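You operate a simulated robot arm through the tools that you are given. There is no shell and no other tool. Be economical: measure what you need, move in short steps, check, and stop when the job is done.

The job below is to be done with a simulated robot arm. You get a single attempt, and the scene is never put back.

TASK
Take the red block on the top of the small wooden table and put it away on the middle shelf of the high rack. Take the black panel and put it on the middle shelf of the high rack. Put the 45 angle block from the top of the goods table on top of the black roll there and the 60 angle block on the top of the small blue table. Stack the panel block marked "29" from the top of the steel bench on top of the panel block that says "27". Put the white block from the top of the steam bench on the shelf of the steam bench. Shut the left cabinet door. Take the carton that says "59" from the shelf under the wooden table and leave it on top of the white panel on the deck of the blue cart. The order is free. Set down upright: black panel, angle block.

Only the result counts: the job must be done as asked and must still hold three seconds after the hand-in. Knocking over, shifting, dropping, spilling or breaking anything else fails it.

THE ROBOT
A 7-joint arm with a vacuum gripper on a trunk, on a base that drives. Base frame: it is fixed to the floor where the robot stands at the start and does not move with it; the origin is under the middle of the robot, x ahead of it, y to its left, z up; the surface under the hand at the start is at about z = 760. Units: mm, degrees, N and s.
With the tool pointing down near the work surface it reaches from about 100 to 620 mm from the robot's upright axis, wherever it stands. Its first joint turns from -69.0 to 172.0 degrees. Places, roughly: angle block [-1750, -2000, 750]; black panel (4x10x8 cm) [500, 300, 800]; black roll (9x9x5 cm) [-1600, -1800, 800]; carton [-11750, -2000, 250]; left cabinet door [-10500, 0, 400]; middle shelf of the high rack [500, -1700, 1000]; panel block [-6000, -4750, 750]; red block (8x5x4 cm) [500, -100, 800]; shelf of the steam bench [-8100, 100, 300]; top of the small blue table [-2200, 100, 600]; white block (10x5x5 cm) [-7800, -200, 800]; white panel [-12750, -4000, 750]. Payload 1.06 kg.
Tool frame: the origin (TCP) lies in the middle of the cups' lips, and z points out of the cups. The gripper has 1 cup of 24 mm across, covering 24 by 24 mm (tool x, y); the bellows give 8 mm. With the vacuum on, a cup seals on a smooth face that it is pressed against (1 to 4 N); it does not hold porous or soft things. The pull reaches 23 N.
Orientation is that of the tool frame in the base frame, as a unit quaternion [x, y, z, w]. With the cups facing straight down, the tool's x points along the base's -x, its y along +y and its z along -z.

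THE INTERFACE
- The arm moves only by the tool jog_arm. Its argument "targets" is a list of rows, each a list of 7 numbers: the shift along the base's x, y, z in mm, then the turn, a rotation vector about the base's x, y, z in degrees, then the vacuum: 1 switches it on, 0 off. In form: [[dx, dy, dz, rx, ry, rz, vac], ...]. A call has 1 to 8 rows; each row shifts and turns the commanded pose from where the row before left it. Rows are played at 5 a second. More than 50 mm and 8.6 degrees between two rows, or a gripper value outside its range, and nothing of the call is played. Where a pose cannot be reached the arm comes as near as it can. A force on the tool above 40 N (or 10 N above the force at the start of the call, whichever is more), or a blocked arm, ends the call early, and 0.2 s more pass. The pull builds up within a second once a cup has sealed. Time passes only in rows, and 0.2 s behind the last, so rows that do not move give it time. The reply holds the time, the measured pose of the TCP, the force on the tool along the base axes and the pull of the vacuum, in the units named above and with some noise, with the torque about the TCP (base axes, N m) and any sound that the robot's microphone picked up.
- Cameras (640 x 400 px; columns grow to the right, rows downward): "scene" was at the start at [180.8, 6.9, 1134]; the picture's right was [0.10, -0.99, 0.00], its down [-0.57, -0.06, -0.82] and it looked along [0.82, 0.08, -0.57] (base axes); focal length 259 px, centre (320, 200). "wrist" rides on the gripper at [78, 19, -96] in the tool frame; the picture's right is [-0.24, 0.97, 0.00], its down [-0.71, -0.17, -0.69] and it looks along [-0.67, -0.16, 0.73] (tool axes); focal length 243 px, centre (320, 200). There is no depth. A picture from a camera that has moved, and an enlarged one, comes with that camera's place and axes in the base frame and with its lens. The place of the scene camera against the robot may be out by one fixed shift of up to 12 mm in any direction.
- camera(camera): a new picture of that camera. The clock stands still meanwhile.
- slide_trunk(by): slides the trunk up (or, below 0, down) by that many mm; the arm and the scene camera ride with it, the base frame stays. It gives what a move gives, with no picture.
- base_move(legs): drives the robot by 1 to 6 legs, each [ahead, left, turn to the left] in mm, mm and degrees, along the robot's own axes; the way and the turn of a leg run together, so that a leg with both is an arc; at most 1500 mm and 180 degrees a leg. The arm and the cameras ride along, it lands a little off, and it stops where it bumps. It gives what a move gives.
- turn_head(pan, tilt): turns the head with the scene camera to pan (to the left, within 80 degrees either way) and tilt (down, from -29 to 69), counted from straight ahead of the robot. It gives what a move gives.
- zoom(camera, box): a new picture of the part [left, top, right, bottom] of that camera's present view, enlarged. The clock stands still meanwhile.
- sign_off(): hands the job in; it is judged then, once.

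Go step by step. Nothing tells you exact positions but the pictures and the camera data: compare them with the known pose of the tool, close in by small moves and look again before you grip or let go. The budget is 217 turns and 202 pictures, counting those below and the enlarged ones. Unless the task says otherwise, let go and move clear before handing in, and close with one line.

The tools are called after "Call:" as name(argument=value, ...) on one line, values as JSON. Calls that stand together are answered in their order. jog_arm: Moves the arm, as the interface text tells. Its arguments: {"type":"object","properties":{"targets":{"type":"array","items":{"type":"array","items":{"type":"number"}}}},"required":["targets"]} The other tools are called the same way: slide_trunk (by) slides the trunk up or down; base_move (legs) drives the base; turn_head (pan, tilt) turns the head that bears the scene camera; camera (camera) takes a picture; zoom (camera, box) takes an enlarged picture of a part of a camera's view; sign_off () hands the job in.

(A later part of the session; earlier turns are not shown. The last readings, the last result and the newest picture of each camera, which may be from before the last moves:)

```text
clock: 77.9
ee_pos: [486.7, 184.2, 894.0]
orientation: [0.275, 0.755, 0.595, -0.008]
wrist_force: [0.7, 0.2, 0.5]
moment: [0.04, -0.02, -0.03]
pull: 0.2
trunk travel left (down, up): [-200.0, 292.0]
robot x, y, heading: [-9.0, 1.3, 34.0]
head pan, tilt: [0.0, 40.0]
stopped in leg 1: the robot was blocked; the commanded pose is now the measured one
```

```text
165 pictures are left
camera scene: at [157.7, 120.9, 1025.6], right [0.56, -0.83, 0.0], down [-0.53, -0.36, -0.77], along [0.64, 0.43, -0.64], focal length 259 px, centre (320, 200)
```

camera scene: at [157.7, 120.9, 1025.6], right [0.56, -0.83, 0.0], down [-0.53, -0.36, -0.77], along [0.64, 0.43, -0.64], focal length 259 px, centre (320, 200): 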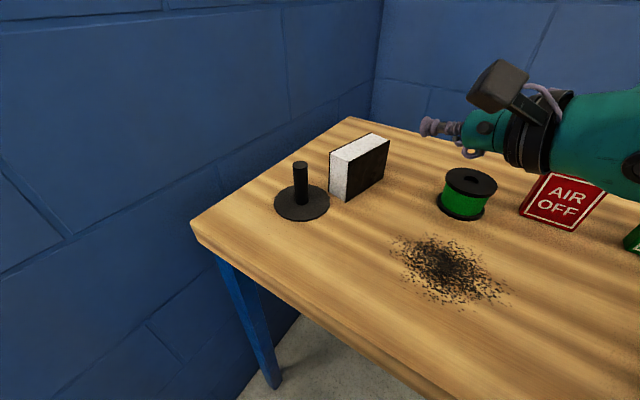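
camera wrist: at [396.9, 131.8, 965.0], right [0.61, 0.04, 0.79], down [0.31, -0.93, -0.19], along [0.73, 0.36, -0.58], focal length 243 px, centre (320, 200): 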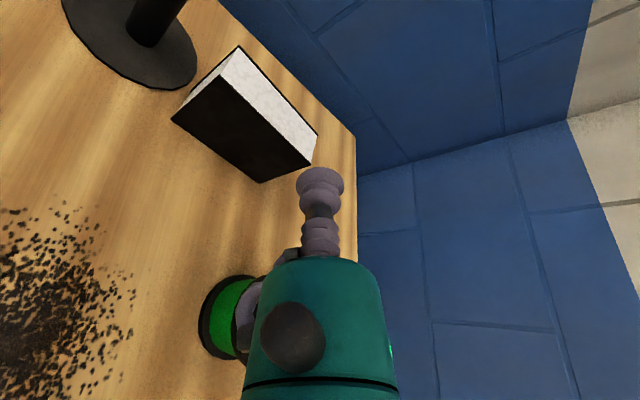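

Blocked again, probably by the elbow or forearm touching the table edge. I'm looking to the right at the arm.

Call:
turn_head(pan=-60, tilt=45)

Call:
camera(camera="scene")

```text
clock: 79.2
ee_pos: [485.0, 183.7, 894.6]
orientation: [0.275, 0.755, 0.596, -0.008]
wrist_force: [0.5, 0.1, -0.2]
moment: [0.02, 0.04, 0.03]
pull: 0.2
trunk travel left (down, up): [-200.0, 292.0]
robot x, y, heading: [-6.7, 2.3, 34.2]
head pan, tilt: [-60.0, 45.0]
```

```text
164 pictures are left
camera scene: at [160.5, 36.7, 1019.0], right [-0.43, -0.9, 0.0], down [-0.64, 0.31, -0.71], along [0.64, -0.31, -0.71], focal length 259 px, centre (320, 200)
```

scene: 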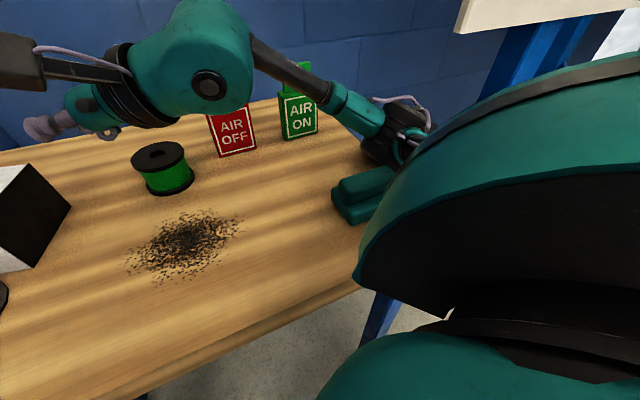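

The elbow rides low over the right of the table. I'm raising the trunk 170 mm so it lifts, then reaching down with the arm and checking along the way.

Call:
slide_trunk(by=170)

Call:
jog_arm(targets=[[-10, -5, -20, 2.4, -0.5, 4.2, 0], [-10, -5, -30, 2.4, -0.5, 4.2, 0], [0, 0, -30, 0, 0, 0, 0], [0, 0, -30, 0, 0, 0, 0], [0, 0, -30, 0, 0, 0, 0], [0, 0, 0, 0, 0, 0, 0]])

Call:
camera(camera="scene")

```text
clock: 81.1
ee_pos: [486.3, 185.0, 1061.6]
orientation: [0.274, 0.755, 0.595, -0.01]
wrist_force: [0.0, -1.0, -0.3]
moment: [-0.01, 0.0, 0.01]
pull: 0.0
trunk travel left (down, up): [-370.0, 122.0]
robot x, y, heading: [-7.3, 1.8, 34.1]
head pan, tilt: [-60.0, 45.0]
```

```text
clock: 82.5
ee_pos: [466.7, 176.1, 922.1]
orientation: [0.213, 0.747, 0.626, -0.058]
wrist_force: [0.5, -0.4, 0.9]
moment: [0.01, -0.01, 0.0]
pull: 0.1
trunk travel left (down, up): [-370.0, 122.0]
robot x, y, heading: [-5.3, 5.9, 34.2]
head pan, tilt: [-60.0, 45.0]
```

```text
163 pictures are left
camera scene: at [128.2, 14.8, 1188.8], right [-0.44, -0.9, 0.0], down [-0.64, 0.31, -0.71], along [0.64, -0.31, -0.71], focal length 259 px, centre (320, 200)
```

scene: 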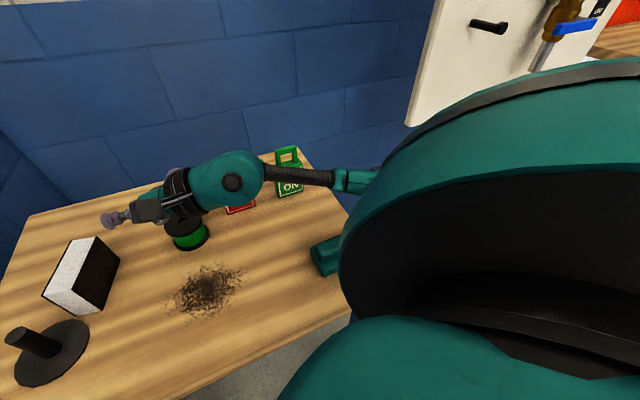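

The attitude is right. I'm lowering further in place and checking that the pose tracks.

Call:
jog_arm(targets=[[0, 0, -20, 0, 0, 0, 0], [0, 0, -20, 0, 0, 0, 0], [0, 0, -20, 0, 0, 0, 0], [0, 0, 0, 0, 0, 0, 0]])

Call:
camera(camera="wrist")

Call:
turn_head(pan=-10, tilt=45)

Call:
camera(camera="scene")

```text
clock: 83.5
ee_pos: [467.0, 175.1, 861.8]
orientation: [0.212, 0.748, 0.627, -0.059]
wrist_force: [-0.5, 1.0, -0.6]
moment: [0.01, 0.0, -0.02]
pull: 0.1
trunk travel left (down, up): [-370.0, 122.0]
robot x, y, heading: [-10.2, 5.3, 34.1]
head pan, tilt: [-60.0, 45.0]
```

```text
162 pictures are left
camera wrist: at [385.5, 104.3, 927.3], right [0.59, 0.06, 0.8], down [0.45, -0.85, -0.26], along [0.67, 0.52, -0.53], focal length 243 px, centre (320, 200)
```

wrist: 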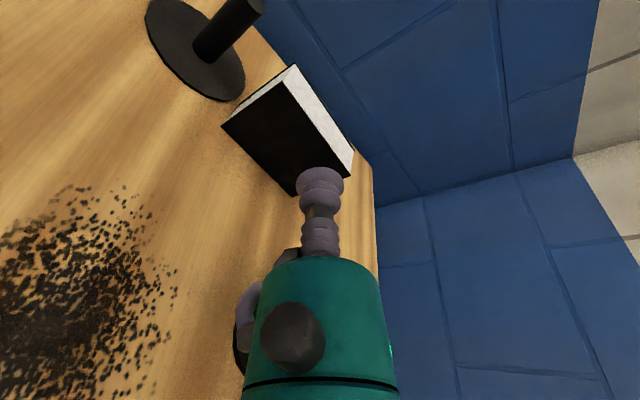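

```text
clock: 84.7
ee_pos: [467.2, 174.0, 862.2]
orientation: [0.213, 0.748, 0.626, -0.058]
wrist_force: [-1.0, -0.9, 0.4]
moment: [-0.01, 0.0, -0.01]
pull: 0.0
trunk travel left (down, up): [-370.0, 122.0]
robot x, y, heading: [-5.0, 4.7, 34.0]
head pan, tilt: [-10.0, 45.0]
```

```text
161 pictures are left
camera scene: at [129.2, 83.5, 1188.8], right [0.41, -0.91, 0.0], down [-0.65, -0.29, -0.71], along [0.65, 0.29, -0.71], focal length 259 px, centre (320, 200)
```

scene: 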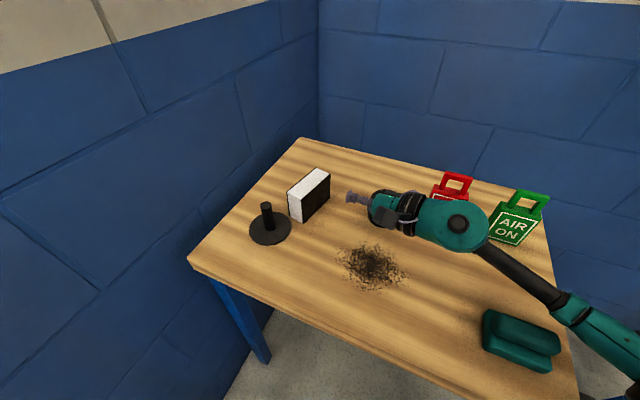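

It tracks well now. I'm approaching to 30 mm from the panel.

Call:
jog_arm(targets=[[0, 15, -10, 0, 0, 0, 0], [0, 19, -12, 0, 0, 0, 0], [0, 19, -12, 0, 0, 0, 0], [0, 0, 0, 0, 0, 0, 0]])

Call:
camera(camera="wrist")

Call:
zoom(camera="scene", box=[240, 140, 560, 340])

```text
clock: 85.7
ee_pos: [471.1, 218.0, 842.3]
orientation: [0.207, 0.747, 0.63, -0.041]
wrist_force: [-0.6, 0.1, 0.5]
moment: [0.0, 0.0, -0.01]
pull: 0.0
trunk travel left (down, up): [-370.0, 122.0]
robot x, y, heading: [-5.8, 5.2, 34.1]
head pan, tilt: [-10.0, 45.0]
```

```text
160 pictures are left
camera wrist: at [386.4, 149.3, 904.6], right [0.56, 0.06, 0.82], down [0.45, -0.86, -0.25], along [0.69, 0.51, -0.51], focal length 243 px, centre (320, 200)
```

wrist: 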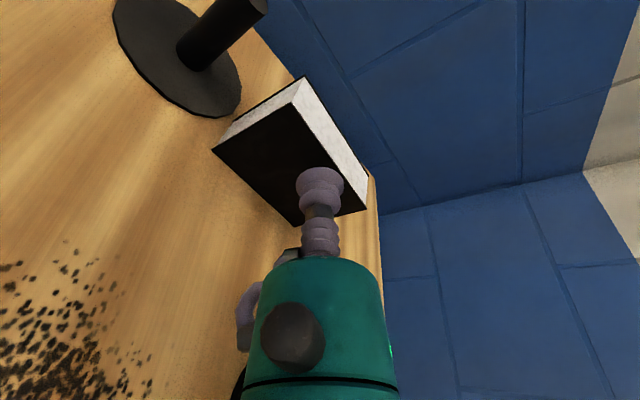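

```text
2.00 times, centred on (400, 240) of scene
camera zoom: at [119.8, 78.9, 1191.5], right [0.41, -0.91, 0.0], down [-0.64, -0.29, -0.71], along [0.65, 0.29, -0.7], focal length 517 px, centre (160, 120)
```

zoom: 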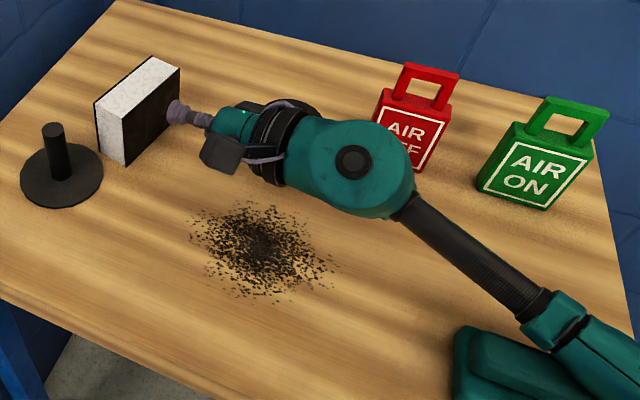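

Again a slight lag, and the robot seems to lean, so something on the arm touches. I'm looking at the forearm and elbow region.

Call:
turn_head(pan=-45, tilt=60)

Call:
camera(camera="scene")

```text
clock: 86.7
ee_pos: [466.4, 225.0, 842.0]
orientation: [0.205, 0.748, 0.63, -0.042]
wrist_force: [0.4, 0.3, -1.4]
moment: [0.0, 0.01, -0.03]
pull: 0.1
trunk travel left (down, up): [-370.0, 122.0]
robot x, y, heading: [-8.3, 7.2, 34.0]
head pan, tilt: [-45.0, 60.0]
```

```text
158 pictures are left
camera scene: at [109.7, 38.2, 1170.8], right [-0.19, -0.98, 0.0], down [-0.85, 0.16, -0.51], along [0.5, -0.09, -0.86], focal length 259 px, centre (320, 200)
```

scene: 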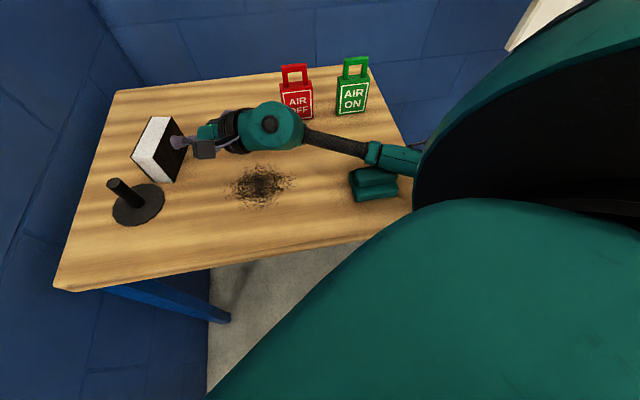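

Call:
zoom(camera="scene", box=[280, 50, 440, 250])

Call:
zoom(camera="scene", box=[100, 80, 320, 220])

```text
2.00 times, centred on (360, 150) of scene
camera zoom: at [109.7, 38.2, 1170.8], right [-0.19, -0.98, 0.0], down [-0.85, 0.16, -0.51], along [0.5, -0.09, -0.86], focal length 517 px, centre (240, 300)
```

zoom: 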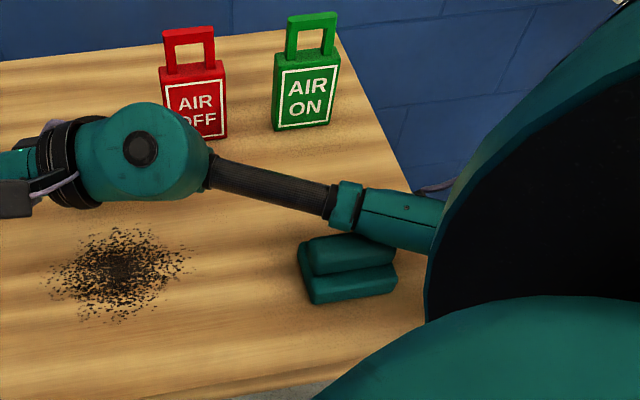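

```text
2.86 times, centred on (210, 150) of scene
camera zoom: at [109.7, 38.2, 1170.8], right [-0.19, -0.98, 0.0], down [-0.85, 0.16, -0.51], along [0.5, -0.09, -0.86], focal length 739 px, centre (634, 343)
```

zoom: 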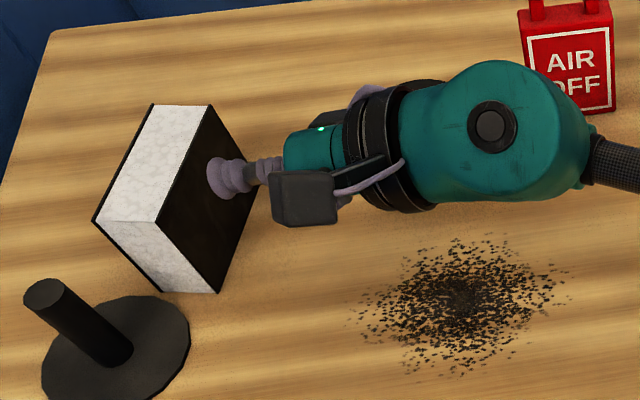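

Nothing has shifted, but the forearm seems to be bearing on something. I'm raising the trunk another 110 mm, so the elbow comes higher, and then coming down again.

Call:
jog_arm(targets=[[0, -10, 10, 0, 0, 0, 0], [0, -30, 20, 0, 0, 0, 0]])

Call:
slide_trunk(by=115)

Call:
jog_arm(targets=[[0, 0, -35, 0, 0, 0, 0], [0, 0, -35, 0, 0, 0, 0], [0, 0, -30, 0, 0, 0, 0], [0, 0, 0, 0, 0, 0, 0]])

Call:
camera(camera="scene")

```text
clock: 87.3
ee_pos: [467.5, 186.9, 854.3]
orientation: [0.215, 0.749, 0.624, -0.061]
wrist_force: [-0.8, 0.6, 0.4]
moment: [-0.01, 0.0, 0.0]
pull: 0.1
trunk travel left (down, up): [-370.0, 122.0]
robot x, y, heading: [-7.5, 5.7, 34.4]
head pan, tilt: [-45.0, 60.0]
```

```text
clock: 88.8
ee_pos: [466.5, 188.5, 973.6]
orientation: [0.213, 0.748, 0.626, -0.059]
wrist_force: [0.0, 0.5, -0.3]
moment: [-0.01, 0.01, -0.01]
pull: 0.0
trunk travel left (down, up): [-485.0, 7.0]
robot x, y, heading: [-7.0, 3.7, 34.3]
head pan, tilt: [-45.0, 60.0]
```

```text
clock: 89.8
ee_pos: [468.9, 188.3, 873.4]
orientation: [0.214, 0.748, 0.626, -0.058]
wrist_force: [0.2, 0.4, 0.5]
moment: [-0.02, 0.02, 0.02]
pull: 0.1
trunk travel left (down, up): [-485.0, 7.0]
robot x, y, heading: [-6.0, 5.8, 34.0]
head pan, tilt: [-45.0, 60.0]
```

```text
155 pictures are left
camera scene: at [58.1, -4.8, 1298.8], right [-0.19, -0.98, 0.0], down [-0.85, 0.16, -0.5], along [0.49, -0.09, -0.87], focal length 259 px, centre (320, 200)
```

scene: 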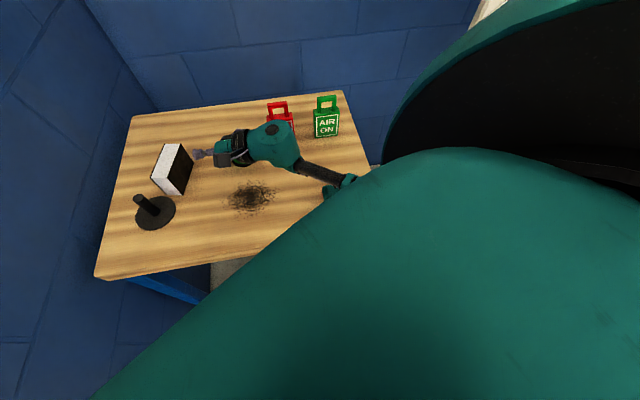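

Call:
jog_arm(targets=[[0, 10, -15, 0, 0, 0, 0], [0, 10, -15, 0, 0, 0, 0], [0, 10, -10, 0, 0, 0, 0], [0, 5, -3, 0, 0, 0, 0], [0, 0, 0, 0, 0, 0, 0]])

Call:
camera(camera="wrist")

```text
clock: 91.0
ee_pos: [466.4, 223.4, 831.1]
orientation: [0.213, 0.748, 0.626, -0.058]
wrist_force: [-0.4, 0.3, 0.7]
moment: [-0.02, 0.02, 0.05]
pull: 0.0
trunk travel left (down, up): [-485.0, 7.0]
robot x, y, heading: [-8.9, 3.9, 34.0]
head pan, tilt: [-45.0, 60.0]
```

```text
154 pictures are left
camera wrist: at [386.3, 152.9, 896.8], right [0.59, 0.06, 0.8], down [0.45, -0.85, -0.26], along [0.67, 0.52, -0.53], focal length 243 px, centre (320, 200)
```

wrist: 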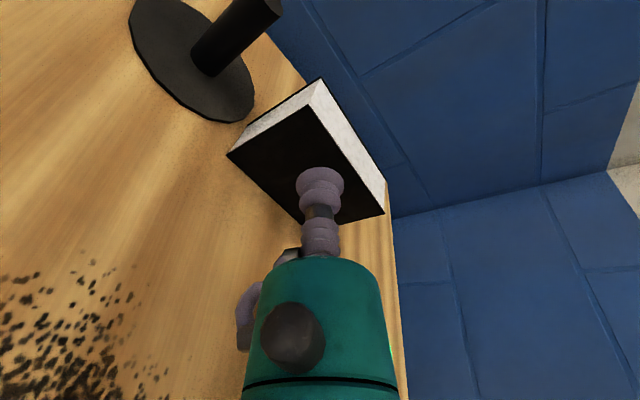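

It tracks perfectly now. I'm advancing along the tool axis with the vacuum on.

Call:
jog_arm(targets=[[1.8, 9.6, -2.1, 0, 0, 0, 1], [1.8, 9.6, -2.1, 0, 0, 0, 1], [1.1, 5.8, -1.2, 0, 0, 0, 1], [0.7, 3.8, -0.8, 0, 0, 0, 1], [0, 0, 0, 0, 0, 0, 1]])

```text
clock: 92.2
ee_pos: [470.4, 242.3, 828.0]
orientation: [0.213, 0.748, 0.625, -0.059]
wrist_force: [0.0, 0.8, -0.5]
moment: [0.03, 0.01, -0.03]
pull: 0.0
out of reach, approached as far as the arm can: row 3, 4
trunk travel left (down, up): [-485.0, 7.0]
robot x, y, heading: [-4.7, 5.6, 34.3]
head pan, tilt: [-45.0, 60.0]
```

Just out of reach. I'm retracting 25 mm, shifting the base 35 mm in +y and approaching again.

Call:
jog_arm(targets=[[-2, -15, 4, 0, 0, 0, 0], [-3, -25, 8, 0, 0, 0, 0]])

Call:
base_move(legs=[[20, 29, 0]])

Call:
camera(camera="wrist")

```text
clock: 92.8
ee_pos: [467.2, 200.0, 838.8]
orientation: [0.213, 0.748, 0.626, -0.058]
wrist_force: [0.2, 0.2, -0.4]
moment: [-0.05, -0.01, -0.01]
pull: 0.0
trunk travel left (down, up): [-485.0, 7.0]
robot x, y, heading: [-5.2, 7.5, 34.1]
head pan, tilt: [-45.0, 60.0]
```

```text
clock: 93.7
ee_pos: [467.8, 236.9, 839.0]
orientation: [0.213, 0.748, 0.626, -0.058]
wrist_force: [0.1, -0.4, 0.1]
moment: [-0.03, 0.02, 0.0]
pull: 0.0
trunk travel left (down, up): [-485.0, 7.0]
robot x, y, heading: [-7.7, 38.9, 34.2]
head pan, tilt: [-45.0, 60.0]
```

```text
153 pictures are left
camera wrist: at [385.8, 166.0, 904.0], right [0.59, 0.06, 0.8], down [0.45, -0.85, -0.26], along [0.67, 0.52, -0.54], focal length 243 px, centre (320, 200)
```

wrist: 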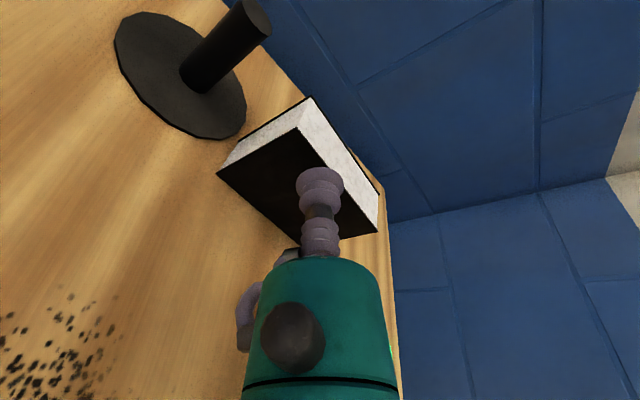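

Call:
jog_arm(targets=[[0, 0, -6, 0, 0, 0, 1], [0, 0, -7, 0, 0, 0, 1], [1, 6, -1, 0, 0, 0, 1], [1, 5, -1, 0, 0, 0, 1], [0.5, 3, -0.5, 0, 0, 0, 1], [0.5, 3, -0.5, 0, 0, 0, 1], [0, 0, 0, 0, 0, 0, 1]])

Call:
camera(camera="wrist")

```text
clock: 95.3
ee_pos: [469.6, 254.2, 821.3]
orientation: [0.213, 0.748, 0.626, -0.059]
wrist_force: [0.8, -0.5, 0.9]
moment: [0.0, -0.01, 0.04]
pull: 0.1
trunk travel left (down, up): [-485.0, 7.0]
robot x, y, heading: [-4.4, 43.5, 34.3]
head pan, tilt: [-45.0, 60.0]
```

```text
152 pictures are left
camera wrist: at [389.4, 183.0, 887.7], right [0.59, 0.06, 0.8], down [0.45, -0.85, -0.26], along [0.67, 0.52, -0.54], focal length 243 px, centre (320, 200)
```

wrist: 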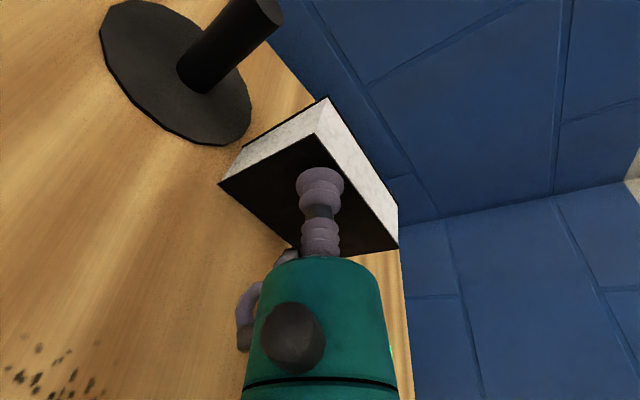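

Call:
jog_arm(targets=[[0.4, 2, -1.5, 0, 0, 0, 1], [0.4, 2, -1.5, 0, 0, 0, 1], [0, 0, 0, 0, 0, 0, 1], [0, 0, 0, 0, 0, 0, 1]])

```text
clock: 96.3
ee_pos: [470.4, 254.5, 820.4]
orientation: [0.214, 0.748, 0.626, -0.058]
wrist_force: [-0.3, -0.1, -0.6]
moment: [-0.06, 0.0, -0.04]
pull: 0.0
trunk travel left (down, up): [-485.0, 7.0]
robot x, y, heading: [-5.1, 41.1, 34.2]
head pan, tilt: [-45.0, 60.0]
```

Call:
jog_arm(targets=[[0.4, 2, -0.4, 0, 0, 0, 1], [0.4, 2, -0.4, 0, 0, 0, 1], [0, 0, 0, 0, 0, 0, 1], [0, 0, 0, 0, 0, 0, 1]])

```text
clock: 97.3
ee_pos: [469.6, 257.6, 821.1]
orientation: [0.213, 0.749, 0.625, -0.058]
wrist_force: [0.2, -0.7, 0.7]
moment: [0.01, 0.03, 0.04]
pull: 0.0
out of reach, approached as far as the arm can: row 1
trunk travel left (down, up): [-485.0, 7.0]
robot x, y, heading: [-8.3, 37.1, 34.3]
head pan, tilt: [-45.0, 60.0]
```

At the reach limit again. I'm backing the arm off 20 mm and shifting the base 30 mm more.

Call:
jog_arm(targets=[[-2, -10, 2, 0, 0, 0, 1], [-3, -12, 2, 0, 0, 0, 1]])

Call:
base_move(legs=[[17, 17, 0]])

Call:
camera(camera="wrist")

```text
clock: 97.9
ee_pos: [465.1, 234.1, 824.6]
orientation: [0.213, 0.748, 0.626, -0.059]
wrist_force: [-0.3, -0.3, 0.0]
moment: [-0.03, 0.01, -0.02]
pull: 0.1
trunk travel left (down, up): [-485.0, 7.0]
robot x, y, heading: [-5.5, 39.9, 34.2]
head pan, tilt: [-45.0, 60.0]
```

```text
clock: 98.8
ee_pos: [471.2, 258.9, 824.5]
orientation: [0.212, 0.748, 0.626, -0.058]
wrist_force: [-0.1, -0.6, 0.6]
moment: [0.01, 0.05, 0.0]
pull: 23.4
trunk travel left (down, up): [-485.0, 7.0]
robot x, y, heading: [-3.2, 61.8, 34.4]
head pan, tilt: [-45.0, 60.0]
```

```text
151 pictures are left
camera wrist: at [389.0, 188.1, 890.1], right [0.59, 0.06, 0.8], down [0.45, -0.85, -0.26], along [0.67, 0.52, -0.54], focal length 243 px, centre (320, 200)
```

wrist: 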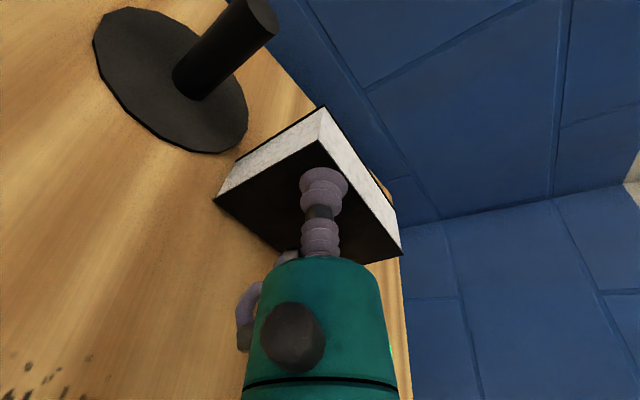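

Sealed at 23.4 N. I'm lifting straight up and then pulling back with the panel.

Call:
jog_arm(targets=[[0, 0, 5, 0, 0, 0, 1], [0, 0, 15, 0, 0, 0, 1], [0, 0, 25, 0, 0, 0, 1], [0, 0, 30, 0, 0, 0, 1], [0, 0, 35, 0, 0, 0, 1], [0, -20, 35, 0, 0, 0, 1], [0, -20, 10, 0, 0, 0, 1], [0, 0, 0, 0, 0, 0, 1]])

Call:
turn_head(pan=0, tilt=40)

Call:
camera(camera="scene")

Call:
camera(camera="wrist")

```text
clock: 100.5
ee_pos: [469.1, 218.8, 980.2]
orientation: [0.212, 0.748, 0.626, -0.059]
wrist_force: [-0.3, -0.6, -1.4]
moment: [0.06, 0.06, 0.0]
pull: 22.5
trunk travel left (down, up): [-485.0, 7.0]
robot x, y, heading: [-3.9, 60.2, 34.2]
head pan, tilt: [-45.0, 60.0]
```

```text
clock: 101.7
ee_pos: [468.8, 217.7, 979.8]
orientation: [0.213, 0.748, 0.626, -0.058]
wrist_force: [-0.4, 0.6, -0.8]
moment: [0.04, 0.03, 0.01]
pull: 22.4
trunk travel left (down, up): [-485.0, 7.0]
robot x, y, heading: [-4.0, 65.9, 34.2]
head pan, tilt: [0.0, 40.0]
```

```text
150 pictures are left
camera scene: at [67.4, 113.6, 1325.5], right [0.56, -0.83, 0.0], down [-0.53, -0.36, -0.77], along [0.63, 0.43, -0.64], focal length 259 px, centre (320, 200)
```

scene: 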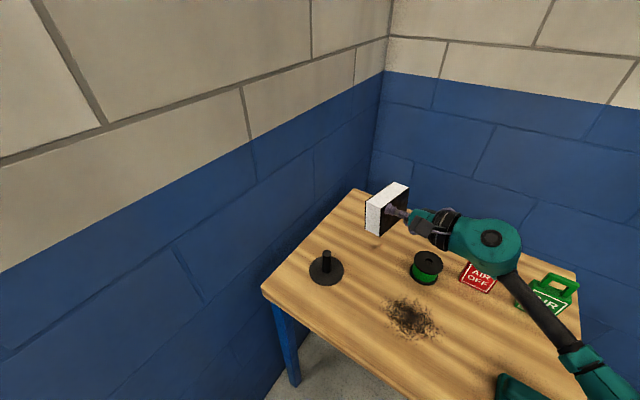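

```text
149 pictures are left
camera wrist: at [387.9, 148.3, 1046.1], right [0.59, 0.06, 0.8], down [0.45, -0.85, -0.26], along [0.67, 0.52, -0.54], focal length 243 px, centre (320, 200)
```

wrist: 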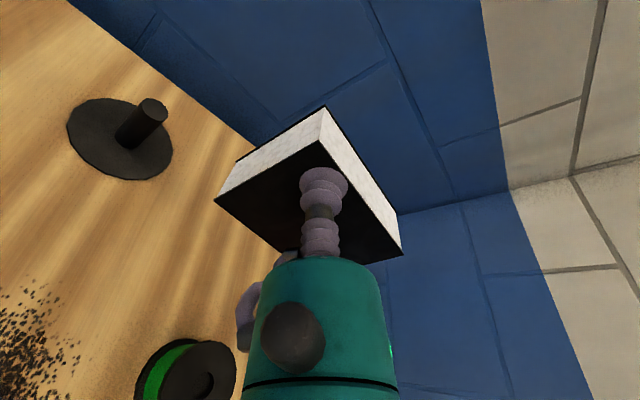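

The panel is held upright. I'm backing away from the table, turning to heading 0, then swinging the tool to point straight ahead.

Call:
base_move(legs=[[-390, 255, 0], [0, 0, -34.2]])

Call:
turn_head(pan=0, tilt=30)

Call:
camera(camera="scene")

```text
clock: 106.2
ee_pos: [7.4, -76.7, 981.1]
orientation: [0.42, 0.654, 0.616, 0.125]
wrist_force: [-1.3, -0.4, -1.7]
moment: [0.06, 0.01, -0.01]
pull: 23.0
trunk travel left (down, up): [-485.0, 7.0]
robot x, y, heading: [-472.2, 52.6, 0.5]
head pan, tilt: [0.0, 40.0]
```

```text
clock: 106.9
ee_pos: [7.1, -76.8, 979.8]
orientation: [0.42, 0.655, 0.616, 0.125]
wrist_force: [-0.8, 0.6, -0.8]
moment: [0.04, -0.03, -0.02]
pull: 22.7
trunk travel left (down, up): [-485.0, 7.0]
robot x, y, heading: [-472.2, 50.4, 0.5]
head pan, tilt: [0.0, 30.0]
```

```text
148 pictures are left
camera scene: at [-380.1, 51.7, 1340.8], right [0.01, -1.0, 0.0], down [-0.5, -0.01, -0.87], along [0.87, 0.01, -0.5], focal length 259 px, centre (320, 200)
```

scene: 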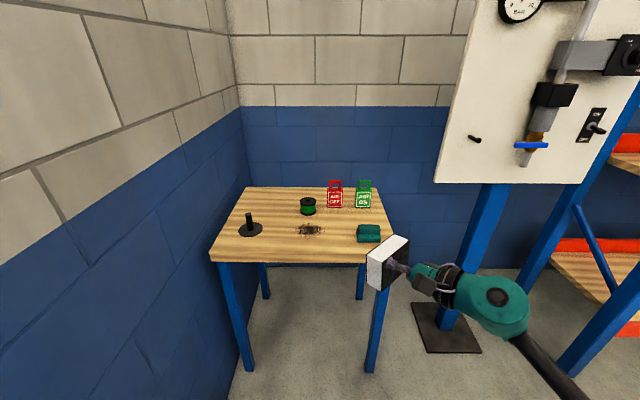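

Call:
jog_arm(targets=[[0, 0, 0, 0, 0, -7.6, 1], [0, 0, 0, 0, 0, -7.6, 1], [0, 0, 0, 0, 0, -7.6, 1], [0, 0, 0, 0, 0, -7.6, 1], [0, 0, 0, 0, 0, -7.6, 1], [0, 0, 0, 0, 0, -7.7, 1], [0, 0, 0, 0, 0, 0, 1]])

Call:
base_move(legs=[[0, -800, 0], [0, -720, 0]])

Call:
turn_head(pan=-5, tilt=30)

Call:
camera(camera="scene")

Call:
camera(camera="wrist")

```text
clock: 108.5
ee_pos: [9.9, -81.5, 986.1]
orientation: [0.636, 0.442, 0.519, 0.362]
wrist_force: [-0.1, 0.1, -0.5]
moment: [-0.01, 0.0, -0.02]
pull: 22.9
trunk travel left (down, up): [-485.0, 7.0]
robot x, y, heading: [-471.8, 54.4, 0.7]
head pan, tilt: [0.0, 30.0]
```

```text
clock: 122.3
ee_pos: [37.2, -1597.4, 988.8]
orientation: [0.636, 0.44, 0.526, 0.355]
wrist_force: [0.7, 0.2, -0.7]
moment: [0.02, -0.01, -0.04]
pull: 23.0
trunk travel left (down, up): [-485.0, 7.0]
robot x, y, heading: [-444.7, -1469.7, 1.1]
head pan, tilt: [0.0, 30.0]
```

```text
clock: 122.9
ee_pos: [37.8, -1598.7, 989.5]
orientation: [0.635, 0.439, 0.526, 0.357]
wrist_force: [-0.3, -0.2, -0.9]
moment: [-0.01, -0.02, 0.0]
pull: 23.0
trunk travel left (down, up): [-485.0, 7.0]
robot x, y, heading: [-446.2, -1473.3, 1.1]
head pan, tilt: [-5.0, 30.0]
```

```text
147 pictures are left
camera scene: at [-354.5, -1478.2, 1340.9], right [-0.07, -1.0, 0.0], down [-0.5, 0.03, -0.87], along [0.86, -0.06, -0.5], focal length 259 px, centre (320, 200)
```

scene: 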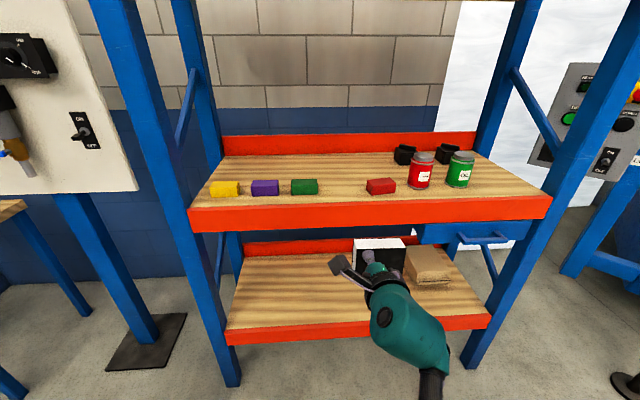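

```text
146 pictures are left
camera wrist: at [-48.7, -1533.2, 1053.2], right [0.16, -0.57, 0.81], down [-0.75, -0.61, -0.28], along [0.65, -0.56, -0.52], focal length 243 px, centre (320, 200)
```

wrist: 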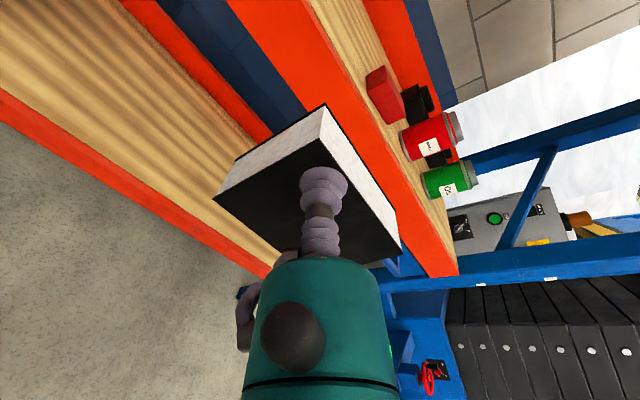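

I see the gap behind the row of blocks: I'll set the panel at x≈440–480, y≈-1590, behind the gap between green and red. I'm raising it to clear the blocks and driving in.

Call:
jog_arm(targets=[[0, 0, 25, 0, 0, 0, 1], [0, 0, 25, 0, 0, 0, 1], [0, 0, 25, 0, 0, 0, 1], [0, 0, 25, 0, 0, 0, 1], [0, 0, 0, 0, 0, 0, 1]])

Call:
base_move(legs=[[180, 30, -1]])

Call:
camera(camera="scene")

Call:
camera(camera="wrist")

```text
clock: 124.1
ee_pos: [26.9, -1641.3, 1061.2]
orientation: [0.634, 0.44, 0.528, 0.356]
wrist_force: [-0.8, 0.1, -1.1]
moment: [-0.01, -0.03, -0.02]
pull: 22.5
out of reach, approached as far as the arm can: row 1, 2, 3, 4
trunk travel left (down, up): [-485.0, 7.0]
robot x, y, heading: [-446.7, -1469.1, 0.8]
head pan, tilt: [-5.0, 30.0]
```

```text
clock: 125.6
ee_pos: [201.5, -1618.5, 1059.2]
orientation: [0.638, 0.434, 0.524, 0.36]
wrist_force: [-0.9, 0.6, -1.0]
moment: [0.02, -0.02, -0.01]
pull: 23.1
trunk travel left (down, up): [-485.0, 7.0]
robot x, y, heading: [-267.8, -1439.6, 0.2]
head pan, tilt: [-5.0, 30.0]
```

```text
145 pictures are left
camera scene: at [-176.0, -1448.5, 1340.8], right [-0.09, -1.0, 0.0], down [-0.5, 0.04, -0.87], along [0.86, -0.08, -0.5], focal length 259 px, centre (320, 200)
```

scene: 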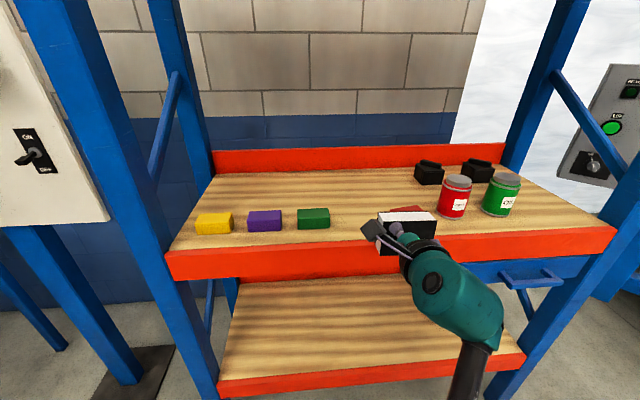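

```text
144 pictures are left
camera wrist: at [116.9, -1551.4, 1124.0], right [0.15, -0.57, 0.8], down [-0.75, -0.59, -0.28], along [0.64, -0.56, -0.52], focal length 243 px, centre (320, 200)
```

wrist: 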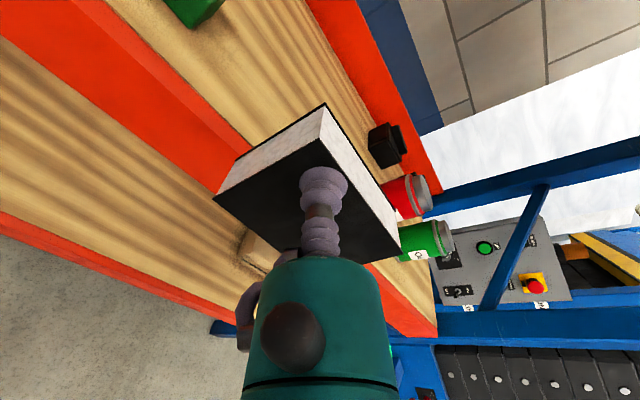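

The arm reaches less to the left at this height. I'm aligning the command with the measured pose (further right) and asking for height there.

Call:
jog_arm(targets=[[0, -30, 0, 0, 0, 0, 1], [0, -30, 0, 0, 0, 0, 1], [0, 0, 0, 0, 0, 0, 1]])

```text
clock: 126.4
ee_pos: [202.8, -1678.4, 1061.1]
orientation: [0.638, 0.434, 0.524, 0.36]
wrist_force: [-0.6, -0.5, -0.7]
moment: [0.01, -0.02, -0.01]
pull: 23.0
trunk travel left (down, up): [-485.0, 7.0]
robot x, y, heading: [-267.4, -1437.1, -0.0]
head pan, tilt: [-5.0, 30.0]
```

Call:
jog_arm(targets=[[0, 0, 13, 0, 0, 0, 1], [0, 0, 13, 0, 0, 0, 1], [0, 0, 0, 0, 0, 0, 1]])

```text
clock: 127.2
ee_pos: [202.3, -1677.8, 1085.4]
orientation: [0.638, 0.435, 0.524, 0.36]
wrist_force: [-0.4, 0.1, 0.6]
moment: [0.04, 0.02, -0.02]
pull: 23.1
trunk travel left (down, up): [-485.0, 7.0]
robot x, y, heading: [-266.0, -1438.2, -0.0]
head pan, tilt: [-5.0, 30.0]
```

Call:
base_move(legs=[[0, 108, 0], [120, 0, 0]])

Call:
camera(camera="scene")

Call:
camera(camera="wrist")

```text
clock: 129.7
ee_pos: [322.2, -1572.8, 1085.5]
orientation: [0.639, 0.433, 0.524, 0.36]
wrist_force: [0.8, 1.0, -1.1]
moment: [0.02, -0.02, -0.01]
pull: 23.5
trunk travel left (down, up): [-485.0, 7.0]
robot x, y, heading: [-150.4, -1328.5, -0.2]
head pan, tilt: [-5.0, 30.0]
```

```text
143 pictures are left
camera scene: at [-55.0, -1342.3, 1340.8], right [-0.09, -1.0, 0.0], down [-0.5, 0.04, -0.87], along [0.86, -0.08, -0.5], focal length 259 px, centre (320, 200)
```

scene: 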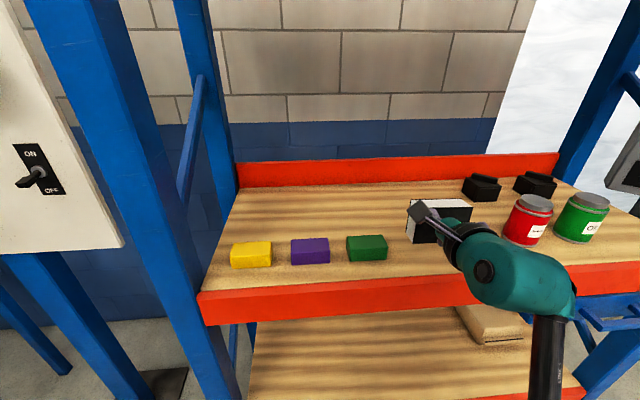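

```text
142 pictures are left
camera wrist: at [237.2, -1506.3, 1149.8], right [0.15, -0.57, 0.8], down [-0.76, -0.59, -0.28], along [0.64, -0.56, -0.52], focal length 243 px, centre (320, 200)
```

wrist: 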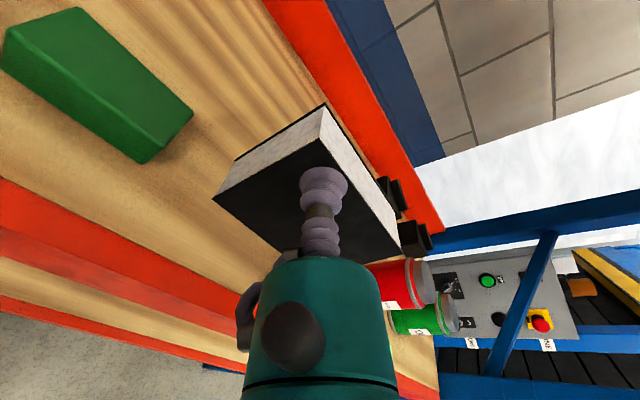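

Call:
base_move(legs=[[112, 0, 0]])

Call:
turn_head(pan=-20, tilt=40)

Call:
camera(camera="scene")

Call:
camera(camera="wrist")

```text
clock: 130.9
ee_pos: [433.7, -1573.9, 1086.0]
orientation: [0.639, 0.433, 0.524, 0.36]
wrist_force: [0.9, 0.2, -1.4]
moment: [0.04, -0.02, 0.01]
pull: 22.9
trunk travel left (down, up): [-485.0, 7.0]
robot x, y, heading: [-39.3, -1330.8, -0.1]
head pan, tilt: [-5.0, 30.0]
```

```text
clock: 131.6
ee_pos: [433.3, -1573.7, 1086.3]
orientation: [0.638, 0.434, 0.524, 0.36]
wrist_force: [0.7, -0.5, -1.1]
moment: [0.05, -0.02, -0.01]
pull: 22.7
trunk travel left (down, up): [-485.0, 7.0]
robot x, y, heading: [-33.7, -1333.3, -0.2]
head pan, tilt: [-20.0, 40.0]
```

```text
141 pictures are left
camera scene: at [45.0, -1363.9, 1325.6], right [-0.34, -0.94, 0.0], down [-0.6, 0.22, -0.77], along [0.72, -0.26, -0.64], focal length 259 px, centre (320, 200)
```

scene: 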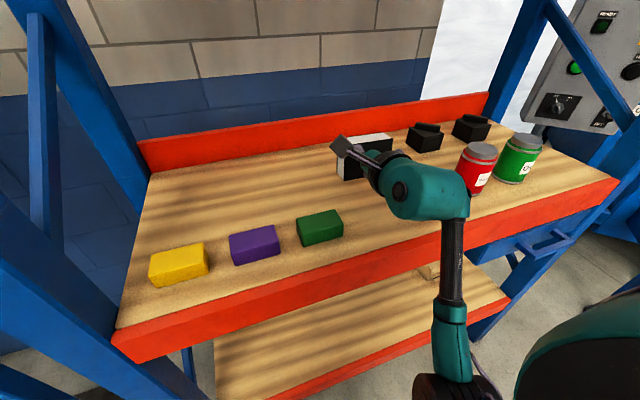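

```text
140 pictures are left
camera wrist: at [347.4, -1507.1, 1150.1], right [0.15, -0.57, 0.8], down [-0.76, -0.59, -0.28], along [0.64, -0.57, -0.52], focal length 243 px, centre (320, 200)
```

wrist: 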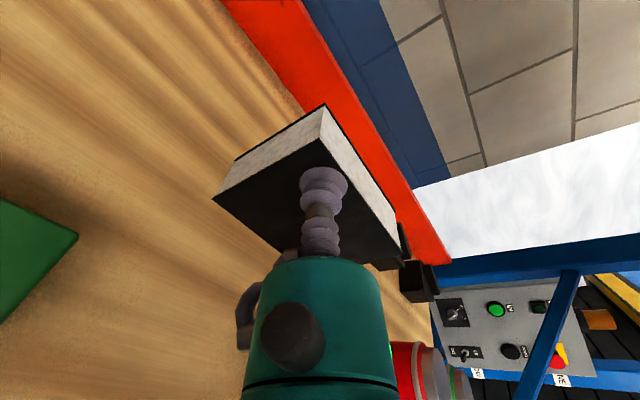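

The panel is over the free spot. I'm lowering it with the arm.

Call:
jog_arm(targets=[[0, 0, -15, 0, 0, 0, 1], [0, 0, -15, 0, 0, 0, 1], [0, 0, -12, 0, 0, 0, 1], [0, 0, -8, 0, 0, 0, 1], [0, 0, 0, 0, 0, 0, 1]])

Call:
zoom(camera="scene", box=[260, 100, 500, 250])

```text
clock: 132.8
ee_pos: [433.0, -1573.7, 1035.4]
orientation: [0.638, 0.433, 0.524, 0.361]
wrist_force: [-0.7, 0.2, -0.1]
moment: [0.05, 0.0, -0.03]
pull: 23.3
trunk travel left (down, up): [-485.0, 7.0]
robot x, y, heading: [-36.5, -1332.8, -0.3]
head pan, tilt: [-20.0, 40.0]
```

```text
2.67 times, centred on (380, 175) of scene
camera zoom: at [44.9, -1364.0, 1325.5], right [-0.35, -0.94, 0.0], down [-0.6, 0.22, -0.77], along [0.72, -0.26, -0.64], focal length 690 px, centre (160, 267)
```

zoom: 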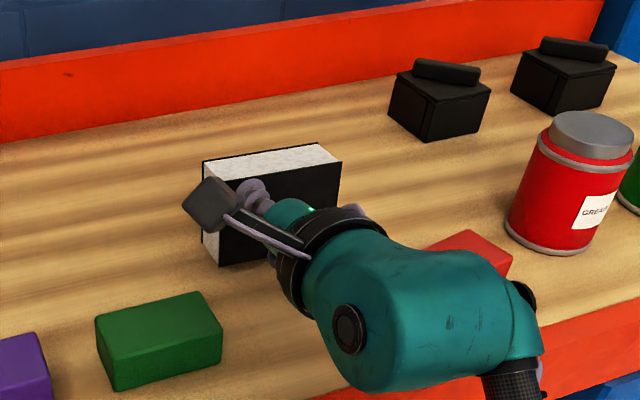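

Call:
jog_arm(targets=[[0, 0, -3, 0, 0, 0, 1], [0, 0, -3, 0, 0, 0, 1], [0, 0, -3, 0, 0, 0, 1], [0, 0, 0, 0, 0, 0, 1]])

Call:
zoom(camera="scene", box=[300, 110, 420, 185])

```text
clock: 133.8
ee_pos: [432.3, -1574.8, 1027.3]
orientation: [0.639, 0.433, 0.524, 0.36]
wrist_force: [-0.3, 0.4, -1.3]
moment: [0.02, -0.03, -0.02]
pull: 23.2
trunk travel left (down, up): [-485.0, 7.0]
robot x, y, heading: [-35.0, -1337.2, -0.5]
head pan, tilt: [-20.0, 40.0]
```

```text
5.33 times, centred on (360, 148) of scene
camera zoom: at [44.9, -1363.9, 1325.5], right [-0.35, -0.94, 0.0], down [-0.6, 0.22, -0.77], along [0.72, -0.26, -0.64], focal length 1380 px, centre (107, 480)
```

zoom: 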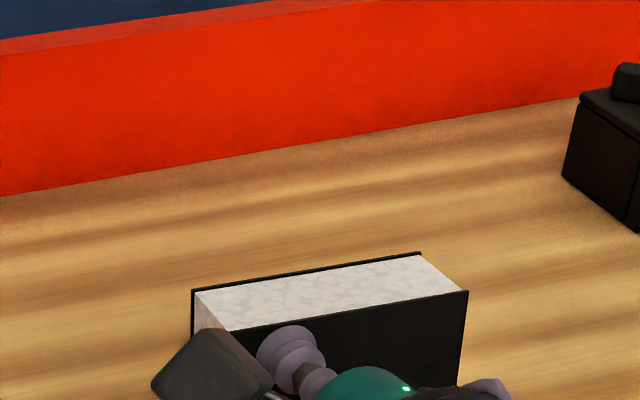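

Call:
jog_arm(targets=[[0, 0, -2, 0, 0, 0, 1], [0, 0, -2, 0, 0, 0, 1], [0, 0, -2, 0, 0, 0, 1], [0, 0, 0, 0, 0, 0, 1]])

Call:
zoom(camera="scene", box=[320, 130, 420, 230])

```text
clock: 134.8
ee_pos: [432.8, -1573.2, 1021.6]
orientation: [0.638, 0.433, 0.525, 0.361]
wrist_force: [-0.6, 1.8, 4.1]
moment: [-0.27, -0.11, -0.06]
pull: 22.9
trunk travel left (down, up): [-485.0, 7.0]
robot x, y, heading: [-33.9, -1330.0, -0.3]
head pan, tilt: [-20.0, 40.0]
```

```text
4.00 times, centred on (370, 180) of scene
camera zoom: at [44.4, -1363.5, 1325.6], right [-0.35, -0.94, 0.0], down [-0.6, 0.22, -0.77], along [0.72, -0.26, -0.64], focal length 1035 px, centre (120, 280)
```

zoom: 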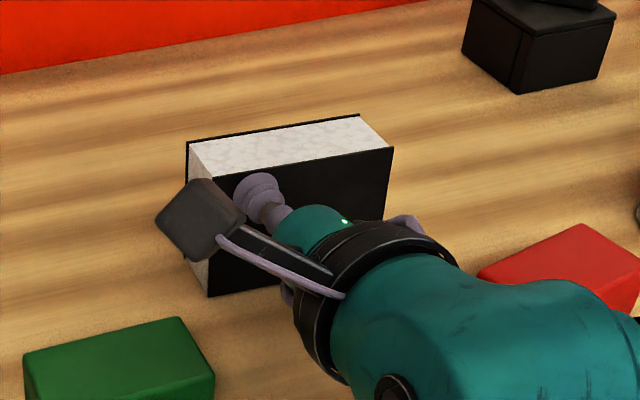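

Contact at z≈1021 (4 N up). I'm lowering another 1.5 mm and then releasing.

Call:
jog_arm(targets=[[0, 0, -1.5, 0, 0, 0, 1], [0, 0, 0, 0, 0, 0, 0], [0, 0, 0, 0, 0, 0, 0], [0, 0, 0, 0, 0, 0, 0], [0, 0, 0, 0, 0, 0, 0], [0, 0, 0, 0, 0, 0, 0]])

Call:
jog_arm(targets=[[-10, 0, 2, 0, 0, 0, 0], [-25, 0, 5, 0, 0, 0, 0], [-30, 0, 20, 0, 0, 0, 0], [-20, 0, 20, 0, 0, 0, 0]])

Call:
camera(camera="scene")

```text
clock: 136.2
ee_pos: [431.4, -1574.1, 1019.9]
orientation: [0.639, 0.433, 0.524, 0.36]
wrist_force: [-0.2, 0.6, 0.2]
moment: [-0.04, 0.0, -0.02]
pull: 0.1
trunk travel left (down, up): [-485.0, 7.0]
robot x, y, heading: [-38.3, -1333.4, -0.3]
head pan, tilt: [-20.0, 40.0]
```

```text
clock: 137.2
ee_pos: [346.7, -1572.5, 1065.8]
orientation: [0.639, 0.434, 0.523, 0.36]
wrist_force: [-1.2, 0.5, -0.1]
moment: [-0.02, -0.03, 0.0]
pull: 0.0
trunk travel left (down, up): [-485.0, 7.0]
robot x, y, heading: [-34.6, -1327.5, -0.2]
head pan, tilt: [-20.0, 40.0]
```

```text
136 pictures are left
camera scene: at [44.8, -1364.0, 1325.5], right [-0.35, -0.94, 0.0], down [-0.6, 0.22, -0.77], along [0.72, -0.26, -0.64], focal length 259 px, centre (320, 200)
```

scene: 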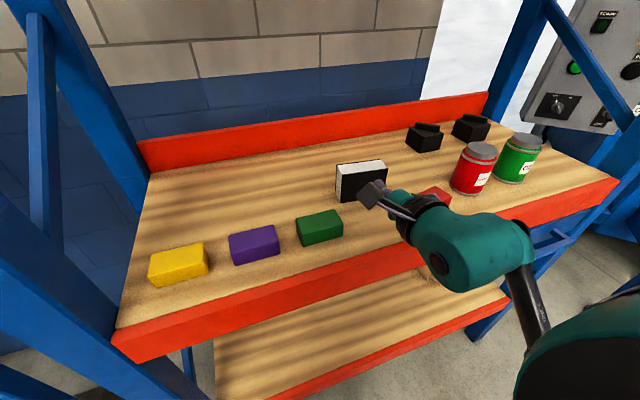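

The panel stands on the middle shelf. I'm backing out and turning towards the goods table.

Call:
base_move(legs=[[-520, 0, 0], [0, 0, 170]])

Call:
turn_head(pan=10, tilt=25)

Call:
camera(camera="scene")

```text
clock: 147.2
ee_pos: [-892.2, -1031.4, 1065.9]
orientation: [-0.377, 0.673, 0.404, -0.492]
wrist_force: [0.4, -0.2, -0.4]
moment: [-0.01, -0.01, -0.01]
pull: 0.1
trunk travel left (down, up): [-485.0, 7.0]
robot x, y, heading: [-556.2, -1329.2, 169.7]
head pan, tilt: [-20.0, 40.0]
```

```text
clock: 148.2
ee_pos: [-891.8, -1032.3, 1065.6]
orientation: [-0.377, 0.673, 0.404, -0.491]
wrist_force: [-0.2, -0.3, 0.1]
moment: [0.03, -0.01, 0.01]
pull: 0.1
trunk travel left (down, up): [-485.0, 7.0]
robot x, y, heading: [-559.8, -1332.5, 170.5]
head pan, tilt: [10.0, 25.0]
```

```text
135 pictures are left
camera scene: at [-665.1, -1333.5, 1348.8], right [0.0, 1.0, 0.0], down [0.42, 0.0, -0.91], along [-0.91, 0.0, -0.42], focal length 259 px, centre (320, 200)
```

scene: 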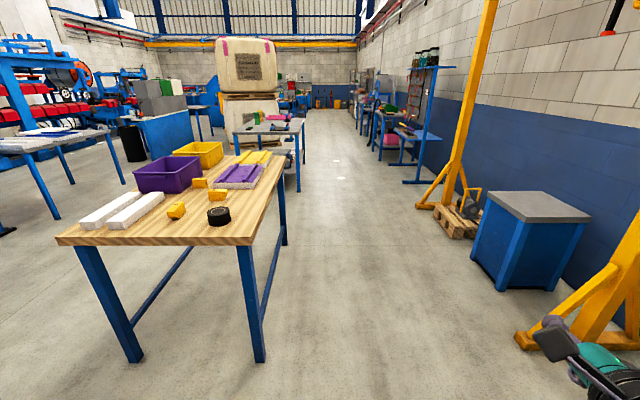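

Call:
zoom(camera="scene", box=[60, 130, 300, 270])

Call:
zoom(camera="scene", box=[440, 160, 620, 300])

```text
2.67 times, centred on (180, 200) of scene
camera zoom: at [-665.1, -1333.5, 1348.8], right [0.0, 1.0, 0.0], down [0.42, 0.0, -0.91], along [-0.91, 0.0, -0.42], focal length 690 px, centre (693, 200)
```

zoom: 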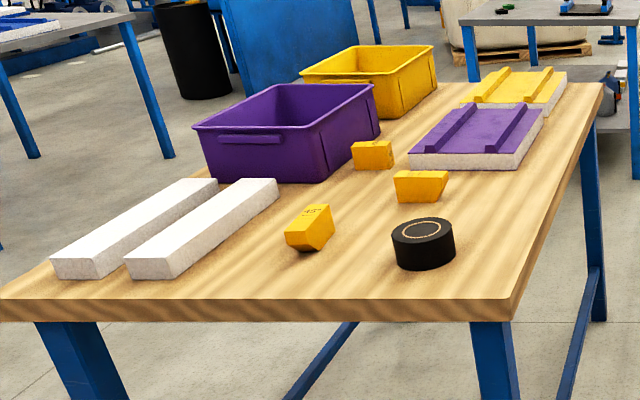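

```text
2.86 times, centred on (530, 230) of scene
camera zoom: at [-665.1, -1333.5, 1348.8], right [0.0, 1.0, 0.0], down [0.42, 0.0, -0.91], along [-0.91, 0.0, -0.42], focal length 739 px, centre (-280, 114)
```

zoom: 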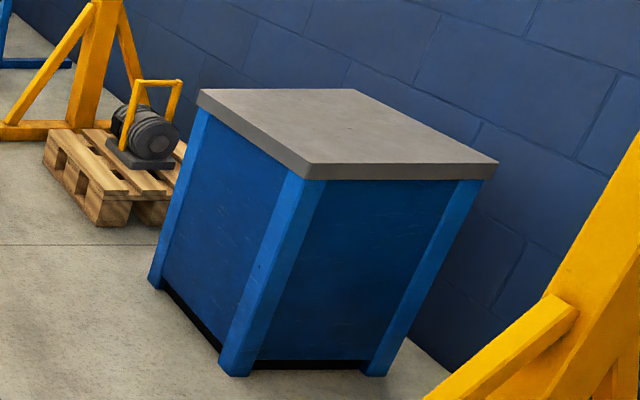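

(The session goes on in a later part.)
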